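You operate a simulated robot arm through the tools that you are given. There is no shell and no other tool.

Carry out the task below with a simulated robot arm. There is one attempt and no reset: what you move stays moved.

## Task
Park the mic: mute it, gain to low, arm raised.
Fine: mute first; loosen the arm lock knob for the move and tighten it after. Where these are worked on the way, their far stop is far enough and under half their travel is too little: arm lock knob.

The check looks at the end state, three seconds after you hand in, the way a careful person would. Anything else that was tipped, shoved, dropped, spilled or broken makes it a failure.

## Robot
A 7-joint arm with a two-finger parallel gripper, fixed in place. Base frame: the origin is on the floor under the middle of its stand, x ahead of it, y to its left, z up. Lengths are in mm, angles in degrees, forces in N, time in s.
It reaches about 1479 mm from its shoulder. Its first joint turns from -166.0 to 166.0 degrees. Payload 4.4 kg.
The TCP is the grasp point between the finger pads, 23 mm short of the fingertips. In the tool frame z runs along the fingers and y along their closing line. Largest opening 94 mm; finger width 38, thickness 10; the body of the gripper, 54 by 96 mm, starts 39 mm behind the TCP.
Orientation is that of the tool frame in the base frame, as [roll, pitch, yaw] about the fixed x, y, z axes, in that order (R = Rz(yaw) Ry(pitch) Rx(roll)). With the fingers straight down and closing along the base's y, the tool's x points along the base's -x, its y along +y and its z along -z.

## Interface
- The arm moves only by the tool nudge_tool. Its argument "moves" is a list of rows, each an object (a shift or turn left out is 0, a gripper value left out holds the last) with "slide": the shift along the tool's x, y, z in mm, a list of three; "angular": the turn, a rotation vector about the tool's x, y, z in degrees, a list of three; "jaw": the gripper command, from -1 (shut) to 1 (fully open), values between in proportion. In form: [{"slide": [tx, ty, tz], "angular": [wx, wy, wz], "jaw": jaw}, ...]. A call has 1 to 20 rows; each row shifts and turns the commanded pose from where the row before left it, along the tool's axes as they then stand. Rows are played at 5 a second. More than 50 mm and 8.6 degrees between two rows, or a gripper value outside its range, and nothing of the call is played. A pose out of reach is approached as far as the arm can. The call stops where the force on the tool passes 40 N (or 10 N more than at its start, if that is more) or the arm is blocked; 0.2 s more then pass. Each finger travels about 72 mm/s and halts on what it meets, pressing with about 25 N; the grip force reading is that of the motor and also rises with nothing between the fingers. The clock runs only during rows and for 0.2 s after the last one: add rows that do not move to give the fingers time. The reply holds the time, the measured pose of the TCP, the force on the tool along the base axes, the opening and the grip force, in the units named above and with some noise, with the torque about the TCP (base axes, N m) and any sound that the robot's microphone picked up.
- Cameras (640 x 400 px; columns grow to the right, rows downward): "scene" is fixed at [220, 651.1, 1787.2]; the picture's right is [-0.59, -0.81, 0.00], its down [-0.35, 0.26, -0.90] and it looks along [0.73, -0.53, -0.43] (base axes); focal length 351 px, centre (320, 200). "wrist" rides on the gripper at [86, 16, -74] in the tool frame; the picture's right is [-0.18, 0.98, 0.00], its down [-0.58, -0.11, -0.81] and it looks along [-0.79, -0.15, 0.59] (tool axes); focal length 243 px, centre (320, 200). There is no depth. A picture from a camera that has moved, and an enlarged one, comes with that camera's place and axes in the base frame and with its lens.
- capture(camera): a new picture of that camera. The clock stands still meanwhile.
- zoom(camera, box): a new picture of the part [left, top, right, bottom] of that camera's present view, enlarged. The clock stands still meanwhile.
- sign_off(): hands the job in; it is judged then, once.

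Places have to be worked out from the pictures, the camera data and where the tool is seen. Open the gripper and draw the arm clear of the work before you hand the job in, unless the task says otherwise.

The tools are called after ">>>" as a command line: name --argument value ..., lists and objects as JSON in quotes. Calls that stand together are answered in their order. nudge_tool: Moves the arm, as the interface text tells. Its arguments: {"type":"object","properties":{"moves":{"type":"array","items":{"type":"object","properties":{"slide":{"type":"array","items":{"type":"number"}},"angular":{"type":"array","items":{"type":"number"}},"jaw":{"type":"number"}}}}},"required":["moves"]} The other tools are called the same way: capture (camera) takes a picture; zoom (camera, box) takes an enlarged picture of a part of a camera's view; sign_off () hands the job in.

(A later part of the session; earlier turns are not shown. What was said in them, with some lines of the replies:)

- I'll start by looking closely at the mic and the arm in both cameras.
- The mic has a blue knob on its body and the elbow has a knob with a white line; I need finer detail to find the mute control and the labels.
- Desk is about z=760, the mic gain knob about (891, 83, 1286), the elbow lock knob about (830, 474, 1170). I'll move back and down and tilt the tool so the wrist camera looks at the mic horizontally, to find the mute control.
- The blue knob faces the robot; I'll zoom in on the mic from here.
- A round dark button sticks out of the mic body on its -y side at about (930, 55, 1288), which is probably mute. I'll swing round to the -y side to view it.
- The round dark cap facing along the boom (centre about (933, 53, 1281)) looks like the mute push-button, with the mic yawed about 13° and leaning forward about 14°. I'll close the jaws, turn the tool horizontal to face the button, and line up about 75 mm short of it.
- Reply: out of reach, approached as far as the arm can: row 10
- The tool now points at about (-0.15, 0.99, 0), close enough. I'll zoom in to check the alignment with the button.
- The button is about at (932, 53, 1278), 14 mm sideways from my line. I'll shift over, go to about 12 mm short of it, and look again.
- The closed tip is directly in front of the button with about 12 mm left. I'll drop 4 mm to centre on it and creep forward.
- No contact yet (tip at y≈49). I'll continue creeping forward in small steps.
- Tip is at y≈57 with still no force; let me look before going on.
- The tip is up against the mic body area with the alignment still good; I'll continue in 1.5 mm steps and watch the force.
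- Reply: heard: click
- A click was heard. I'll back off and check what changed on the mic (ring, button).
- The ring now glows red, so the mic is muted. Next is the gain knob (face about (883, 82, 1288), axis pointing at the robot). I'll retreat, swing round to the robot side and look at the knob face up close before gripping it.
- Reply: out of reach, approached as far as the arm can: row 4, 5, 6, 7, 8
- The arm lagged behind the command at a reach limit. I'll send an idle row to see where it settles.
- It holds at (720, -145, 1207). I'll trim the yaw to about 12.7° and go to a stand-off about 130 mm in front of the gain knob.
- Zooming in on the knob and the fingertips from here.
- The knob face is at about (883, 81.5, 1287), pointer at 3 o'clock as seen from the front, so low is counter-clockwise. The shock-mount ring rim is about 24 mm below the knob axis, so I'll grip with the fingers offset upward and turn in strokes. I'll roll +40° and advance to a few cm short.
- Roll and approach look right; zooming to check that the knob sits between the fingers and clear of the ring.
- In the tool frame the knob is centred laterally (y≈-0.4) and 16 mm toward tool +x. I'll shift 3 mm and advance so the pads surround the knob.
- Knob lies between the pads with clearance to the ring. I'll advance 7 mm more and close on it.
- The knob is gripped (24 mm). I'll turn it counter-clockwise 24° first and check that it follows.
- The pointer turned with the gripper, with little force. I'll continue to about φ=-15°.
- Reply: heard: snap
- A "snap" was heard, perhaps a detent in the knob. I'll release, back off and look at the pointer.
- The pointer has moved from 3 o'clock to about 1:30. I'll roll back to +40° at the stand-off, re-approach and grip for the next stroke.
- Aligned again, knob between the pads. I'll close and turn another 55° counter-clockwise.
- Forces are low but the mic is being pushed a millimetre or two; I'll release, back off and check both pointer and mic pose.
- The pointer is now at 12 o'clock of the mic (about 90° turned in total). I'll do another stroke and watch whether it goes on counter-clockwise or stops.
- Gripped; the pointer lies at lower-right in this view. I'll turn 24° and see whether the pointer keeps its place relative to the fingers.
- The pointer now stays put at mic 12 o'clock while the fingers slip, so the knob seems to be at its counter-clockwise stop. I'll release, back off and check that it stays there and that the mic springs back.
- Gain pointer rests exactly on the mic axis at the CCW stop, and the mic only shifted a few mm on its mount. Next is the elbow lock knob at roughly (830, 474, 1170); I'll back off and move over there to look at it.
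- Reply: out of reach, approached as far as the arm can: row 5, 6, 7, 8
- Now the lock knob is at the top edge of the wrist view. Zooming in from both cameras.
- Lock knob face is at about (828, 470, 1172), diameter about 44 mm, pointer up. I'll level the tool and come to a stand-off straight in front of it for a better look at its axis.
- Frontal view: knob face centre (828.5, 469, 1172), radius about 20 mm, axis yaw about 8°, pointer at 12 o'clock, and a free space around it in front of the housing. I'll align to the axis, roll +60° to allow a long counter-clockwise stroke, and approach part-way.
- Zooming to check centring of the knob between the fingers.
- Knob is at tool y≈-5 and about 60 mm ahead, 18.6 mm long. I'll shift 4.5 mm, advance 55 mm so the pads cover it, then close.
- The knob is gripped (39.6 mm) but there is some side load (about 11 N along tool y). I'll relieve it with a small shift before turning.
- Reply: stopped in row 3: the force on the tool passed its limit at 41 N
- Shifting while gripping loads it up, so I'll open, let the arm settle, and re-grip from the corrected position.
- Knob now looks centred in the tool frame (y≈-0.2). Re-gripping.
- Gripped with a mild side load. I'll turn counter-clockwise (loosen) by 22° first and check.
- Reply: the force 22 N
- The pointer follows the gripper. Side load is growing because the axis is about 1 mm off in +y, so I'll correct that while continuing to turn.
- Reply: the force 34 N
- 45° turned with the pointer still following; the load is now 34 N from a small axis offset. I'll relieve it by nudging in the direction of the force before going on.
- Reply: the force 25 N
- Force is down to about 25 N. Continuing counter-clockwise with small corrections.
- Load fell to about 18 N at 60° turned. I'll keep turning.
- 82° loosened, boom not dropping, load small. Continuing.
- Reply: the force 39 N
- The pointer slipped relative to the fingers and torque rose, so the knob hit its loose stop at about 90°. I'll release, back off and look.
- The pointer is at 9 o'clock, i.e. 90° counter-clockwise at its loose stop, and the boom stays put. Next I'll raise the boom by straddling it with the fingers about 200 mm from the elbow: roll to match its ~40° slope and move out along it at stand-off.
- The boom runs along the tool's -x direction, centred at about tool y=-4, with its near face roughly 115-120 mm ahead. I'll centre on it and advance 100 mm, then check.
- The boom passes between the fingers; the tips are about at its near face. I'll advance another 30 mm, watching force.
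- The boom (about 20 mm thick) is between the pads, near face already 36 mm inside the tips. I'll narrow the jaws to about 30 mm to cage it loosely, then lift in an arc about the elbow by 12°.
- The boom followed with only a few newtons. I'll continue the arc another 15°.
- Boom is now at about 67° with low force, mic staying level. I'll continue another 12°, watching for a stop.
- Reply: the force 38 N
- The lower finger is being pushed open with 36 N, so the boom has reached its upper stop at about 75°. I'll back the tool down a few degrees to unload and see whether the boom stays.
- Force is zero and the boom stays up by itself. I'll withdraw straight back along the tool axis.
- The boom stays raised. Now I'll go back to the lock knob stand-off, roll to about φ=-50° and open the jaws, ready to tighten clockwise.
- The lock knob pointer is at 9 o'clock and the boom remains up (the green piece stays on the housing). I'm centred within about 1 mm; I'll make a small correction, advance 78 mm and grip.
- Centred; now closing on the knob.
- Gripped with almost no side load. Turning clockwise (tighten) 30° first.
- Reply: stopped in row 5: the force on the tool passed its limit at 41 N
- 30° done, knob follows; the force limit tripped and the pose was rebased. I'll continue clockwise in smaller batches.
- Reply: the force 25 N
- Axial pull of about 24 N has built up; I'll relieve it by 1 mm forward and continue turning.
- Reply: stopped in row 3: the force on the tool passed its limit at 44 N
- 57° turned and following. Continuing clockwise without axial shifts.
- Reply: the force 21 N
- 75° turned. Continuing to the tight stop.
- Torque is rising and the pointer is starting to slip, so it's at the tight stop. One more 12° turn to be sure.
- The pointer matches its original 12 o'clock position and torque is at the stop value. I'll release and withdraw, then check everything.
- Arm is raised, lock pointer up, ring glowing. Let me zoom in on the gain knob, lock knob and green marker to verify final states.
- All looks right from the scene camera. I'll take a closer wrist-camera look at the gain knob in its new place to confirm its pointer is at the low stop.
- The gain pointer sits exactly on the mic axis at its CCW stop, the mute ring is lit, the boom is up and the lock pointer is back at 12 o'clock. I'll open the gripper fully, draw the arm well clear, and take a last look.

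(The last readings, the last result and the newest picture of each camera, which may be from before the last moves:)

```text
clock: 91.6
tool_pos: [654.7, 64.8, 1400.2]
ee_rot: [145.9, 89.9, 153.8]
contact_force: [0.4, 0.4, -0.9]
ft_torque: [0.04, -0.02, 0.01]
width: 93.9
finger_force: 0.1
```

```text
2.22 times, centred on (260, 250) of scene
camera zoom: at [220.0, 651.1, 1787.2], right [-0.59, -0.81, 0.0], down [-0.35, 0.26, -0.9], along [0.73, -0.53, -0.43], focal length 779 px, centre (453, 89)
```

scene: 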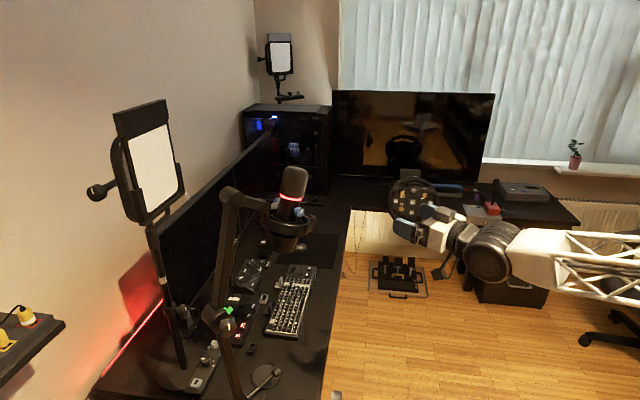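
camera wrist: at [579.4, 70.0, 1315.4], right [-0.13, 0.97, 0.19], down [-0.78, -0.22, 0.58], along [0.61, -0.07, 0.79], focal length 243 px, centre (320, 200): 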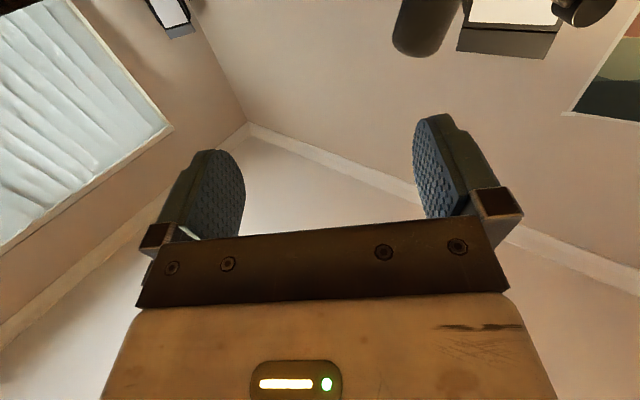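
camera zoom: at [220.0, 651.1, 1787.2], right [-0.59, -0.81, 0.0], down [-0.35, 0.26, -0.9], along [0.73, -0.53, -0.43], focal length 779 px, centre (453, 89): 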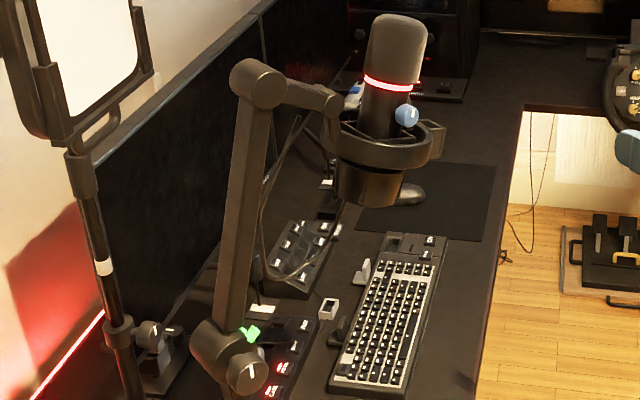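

Everything is stable: mute ring lit, gain pointer at the low stop, boom raised, lock knob tightened, nothing else disturbed, and the arm is clear with the gripper open. I'm handing in the job.

>>> sign_off

```text
The job is handed in.
```

The mic is parked and the job is handed in; I haven't had a verdict back. I did the steps in the order you asked:

- **Mute:** I pressed the button on the mic body first. It clicked, and the ring went from dim to glowing red, which I took to mean muted.
- **Gain:** I turned the blue knob counter-clockwise about 90° until it would not go further. The knob has no markings, so treating that end as low is my assumption. There was one "snap" during the turn, which I couldn't explain; the knob still turned normally afterwards.
- **Arm:** I loosened the lock knob to its far stop, about 90°. I then lifted the boom to its upper stop, about 75° from horizontal, and it stayed up by itself. I tightened the lock knob back to its original position at the tight stop.

Turning the gain knob shifted the mic a few millimetres on its mount. I saw nothing else on the desk disturbed. The gripper is open and the robot arm is clear of the desk.
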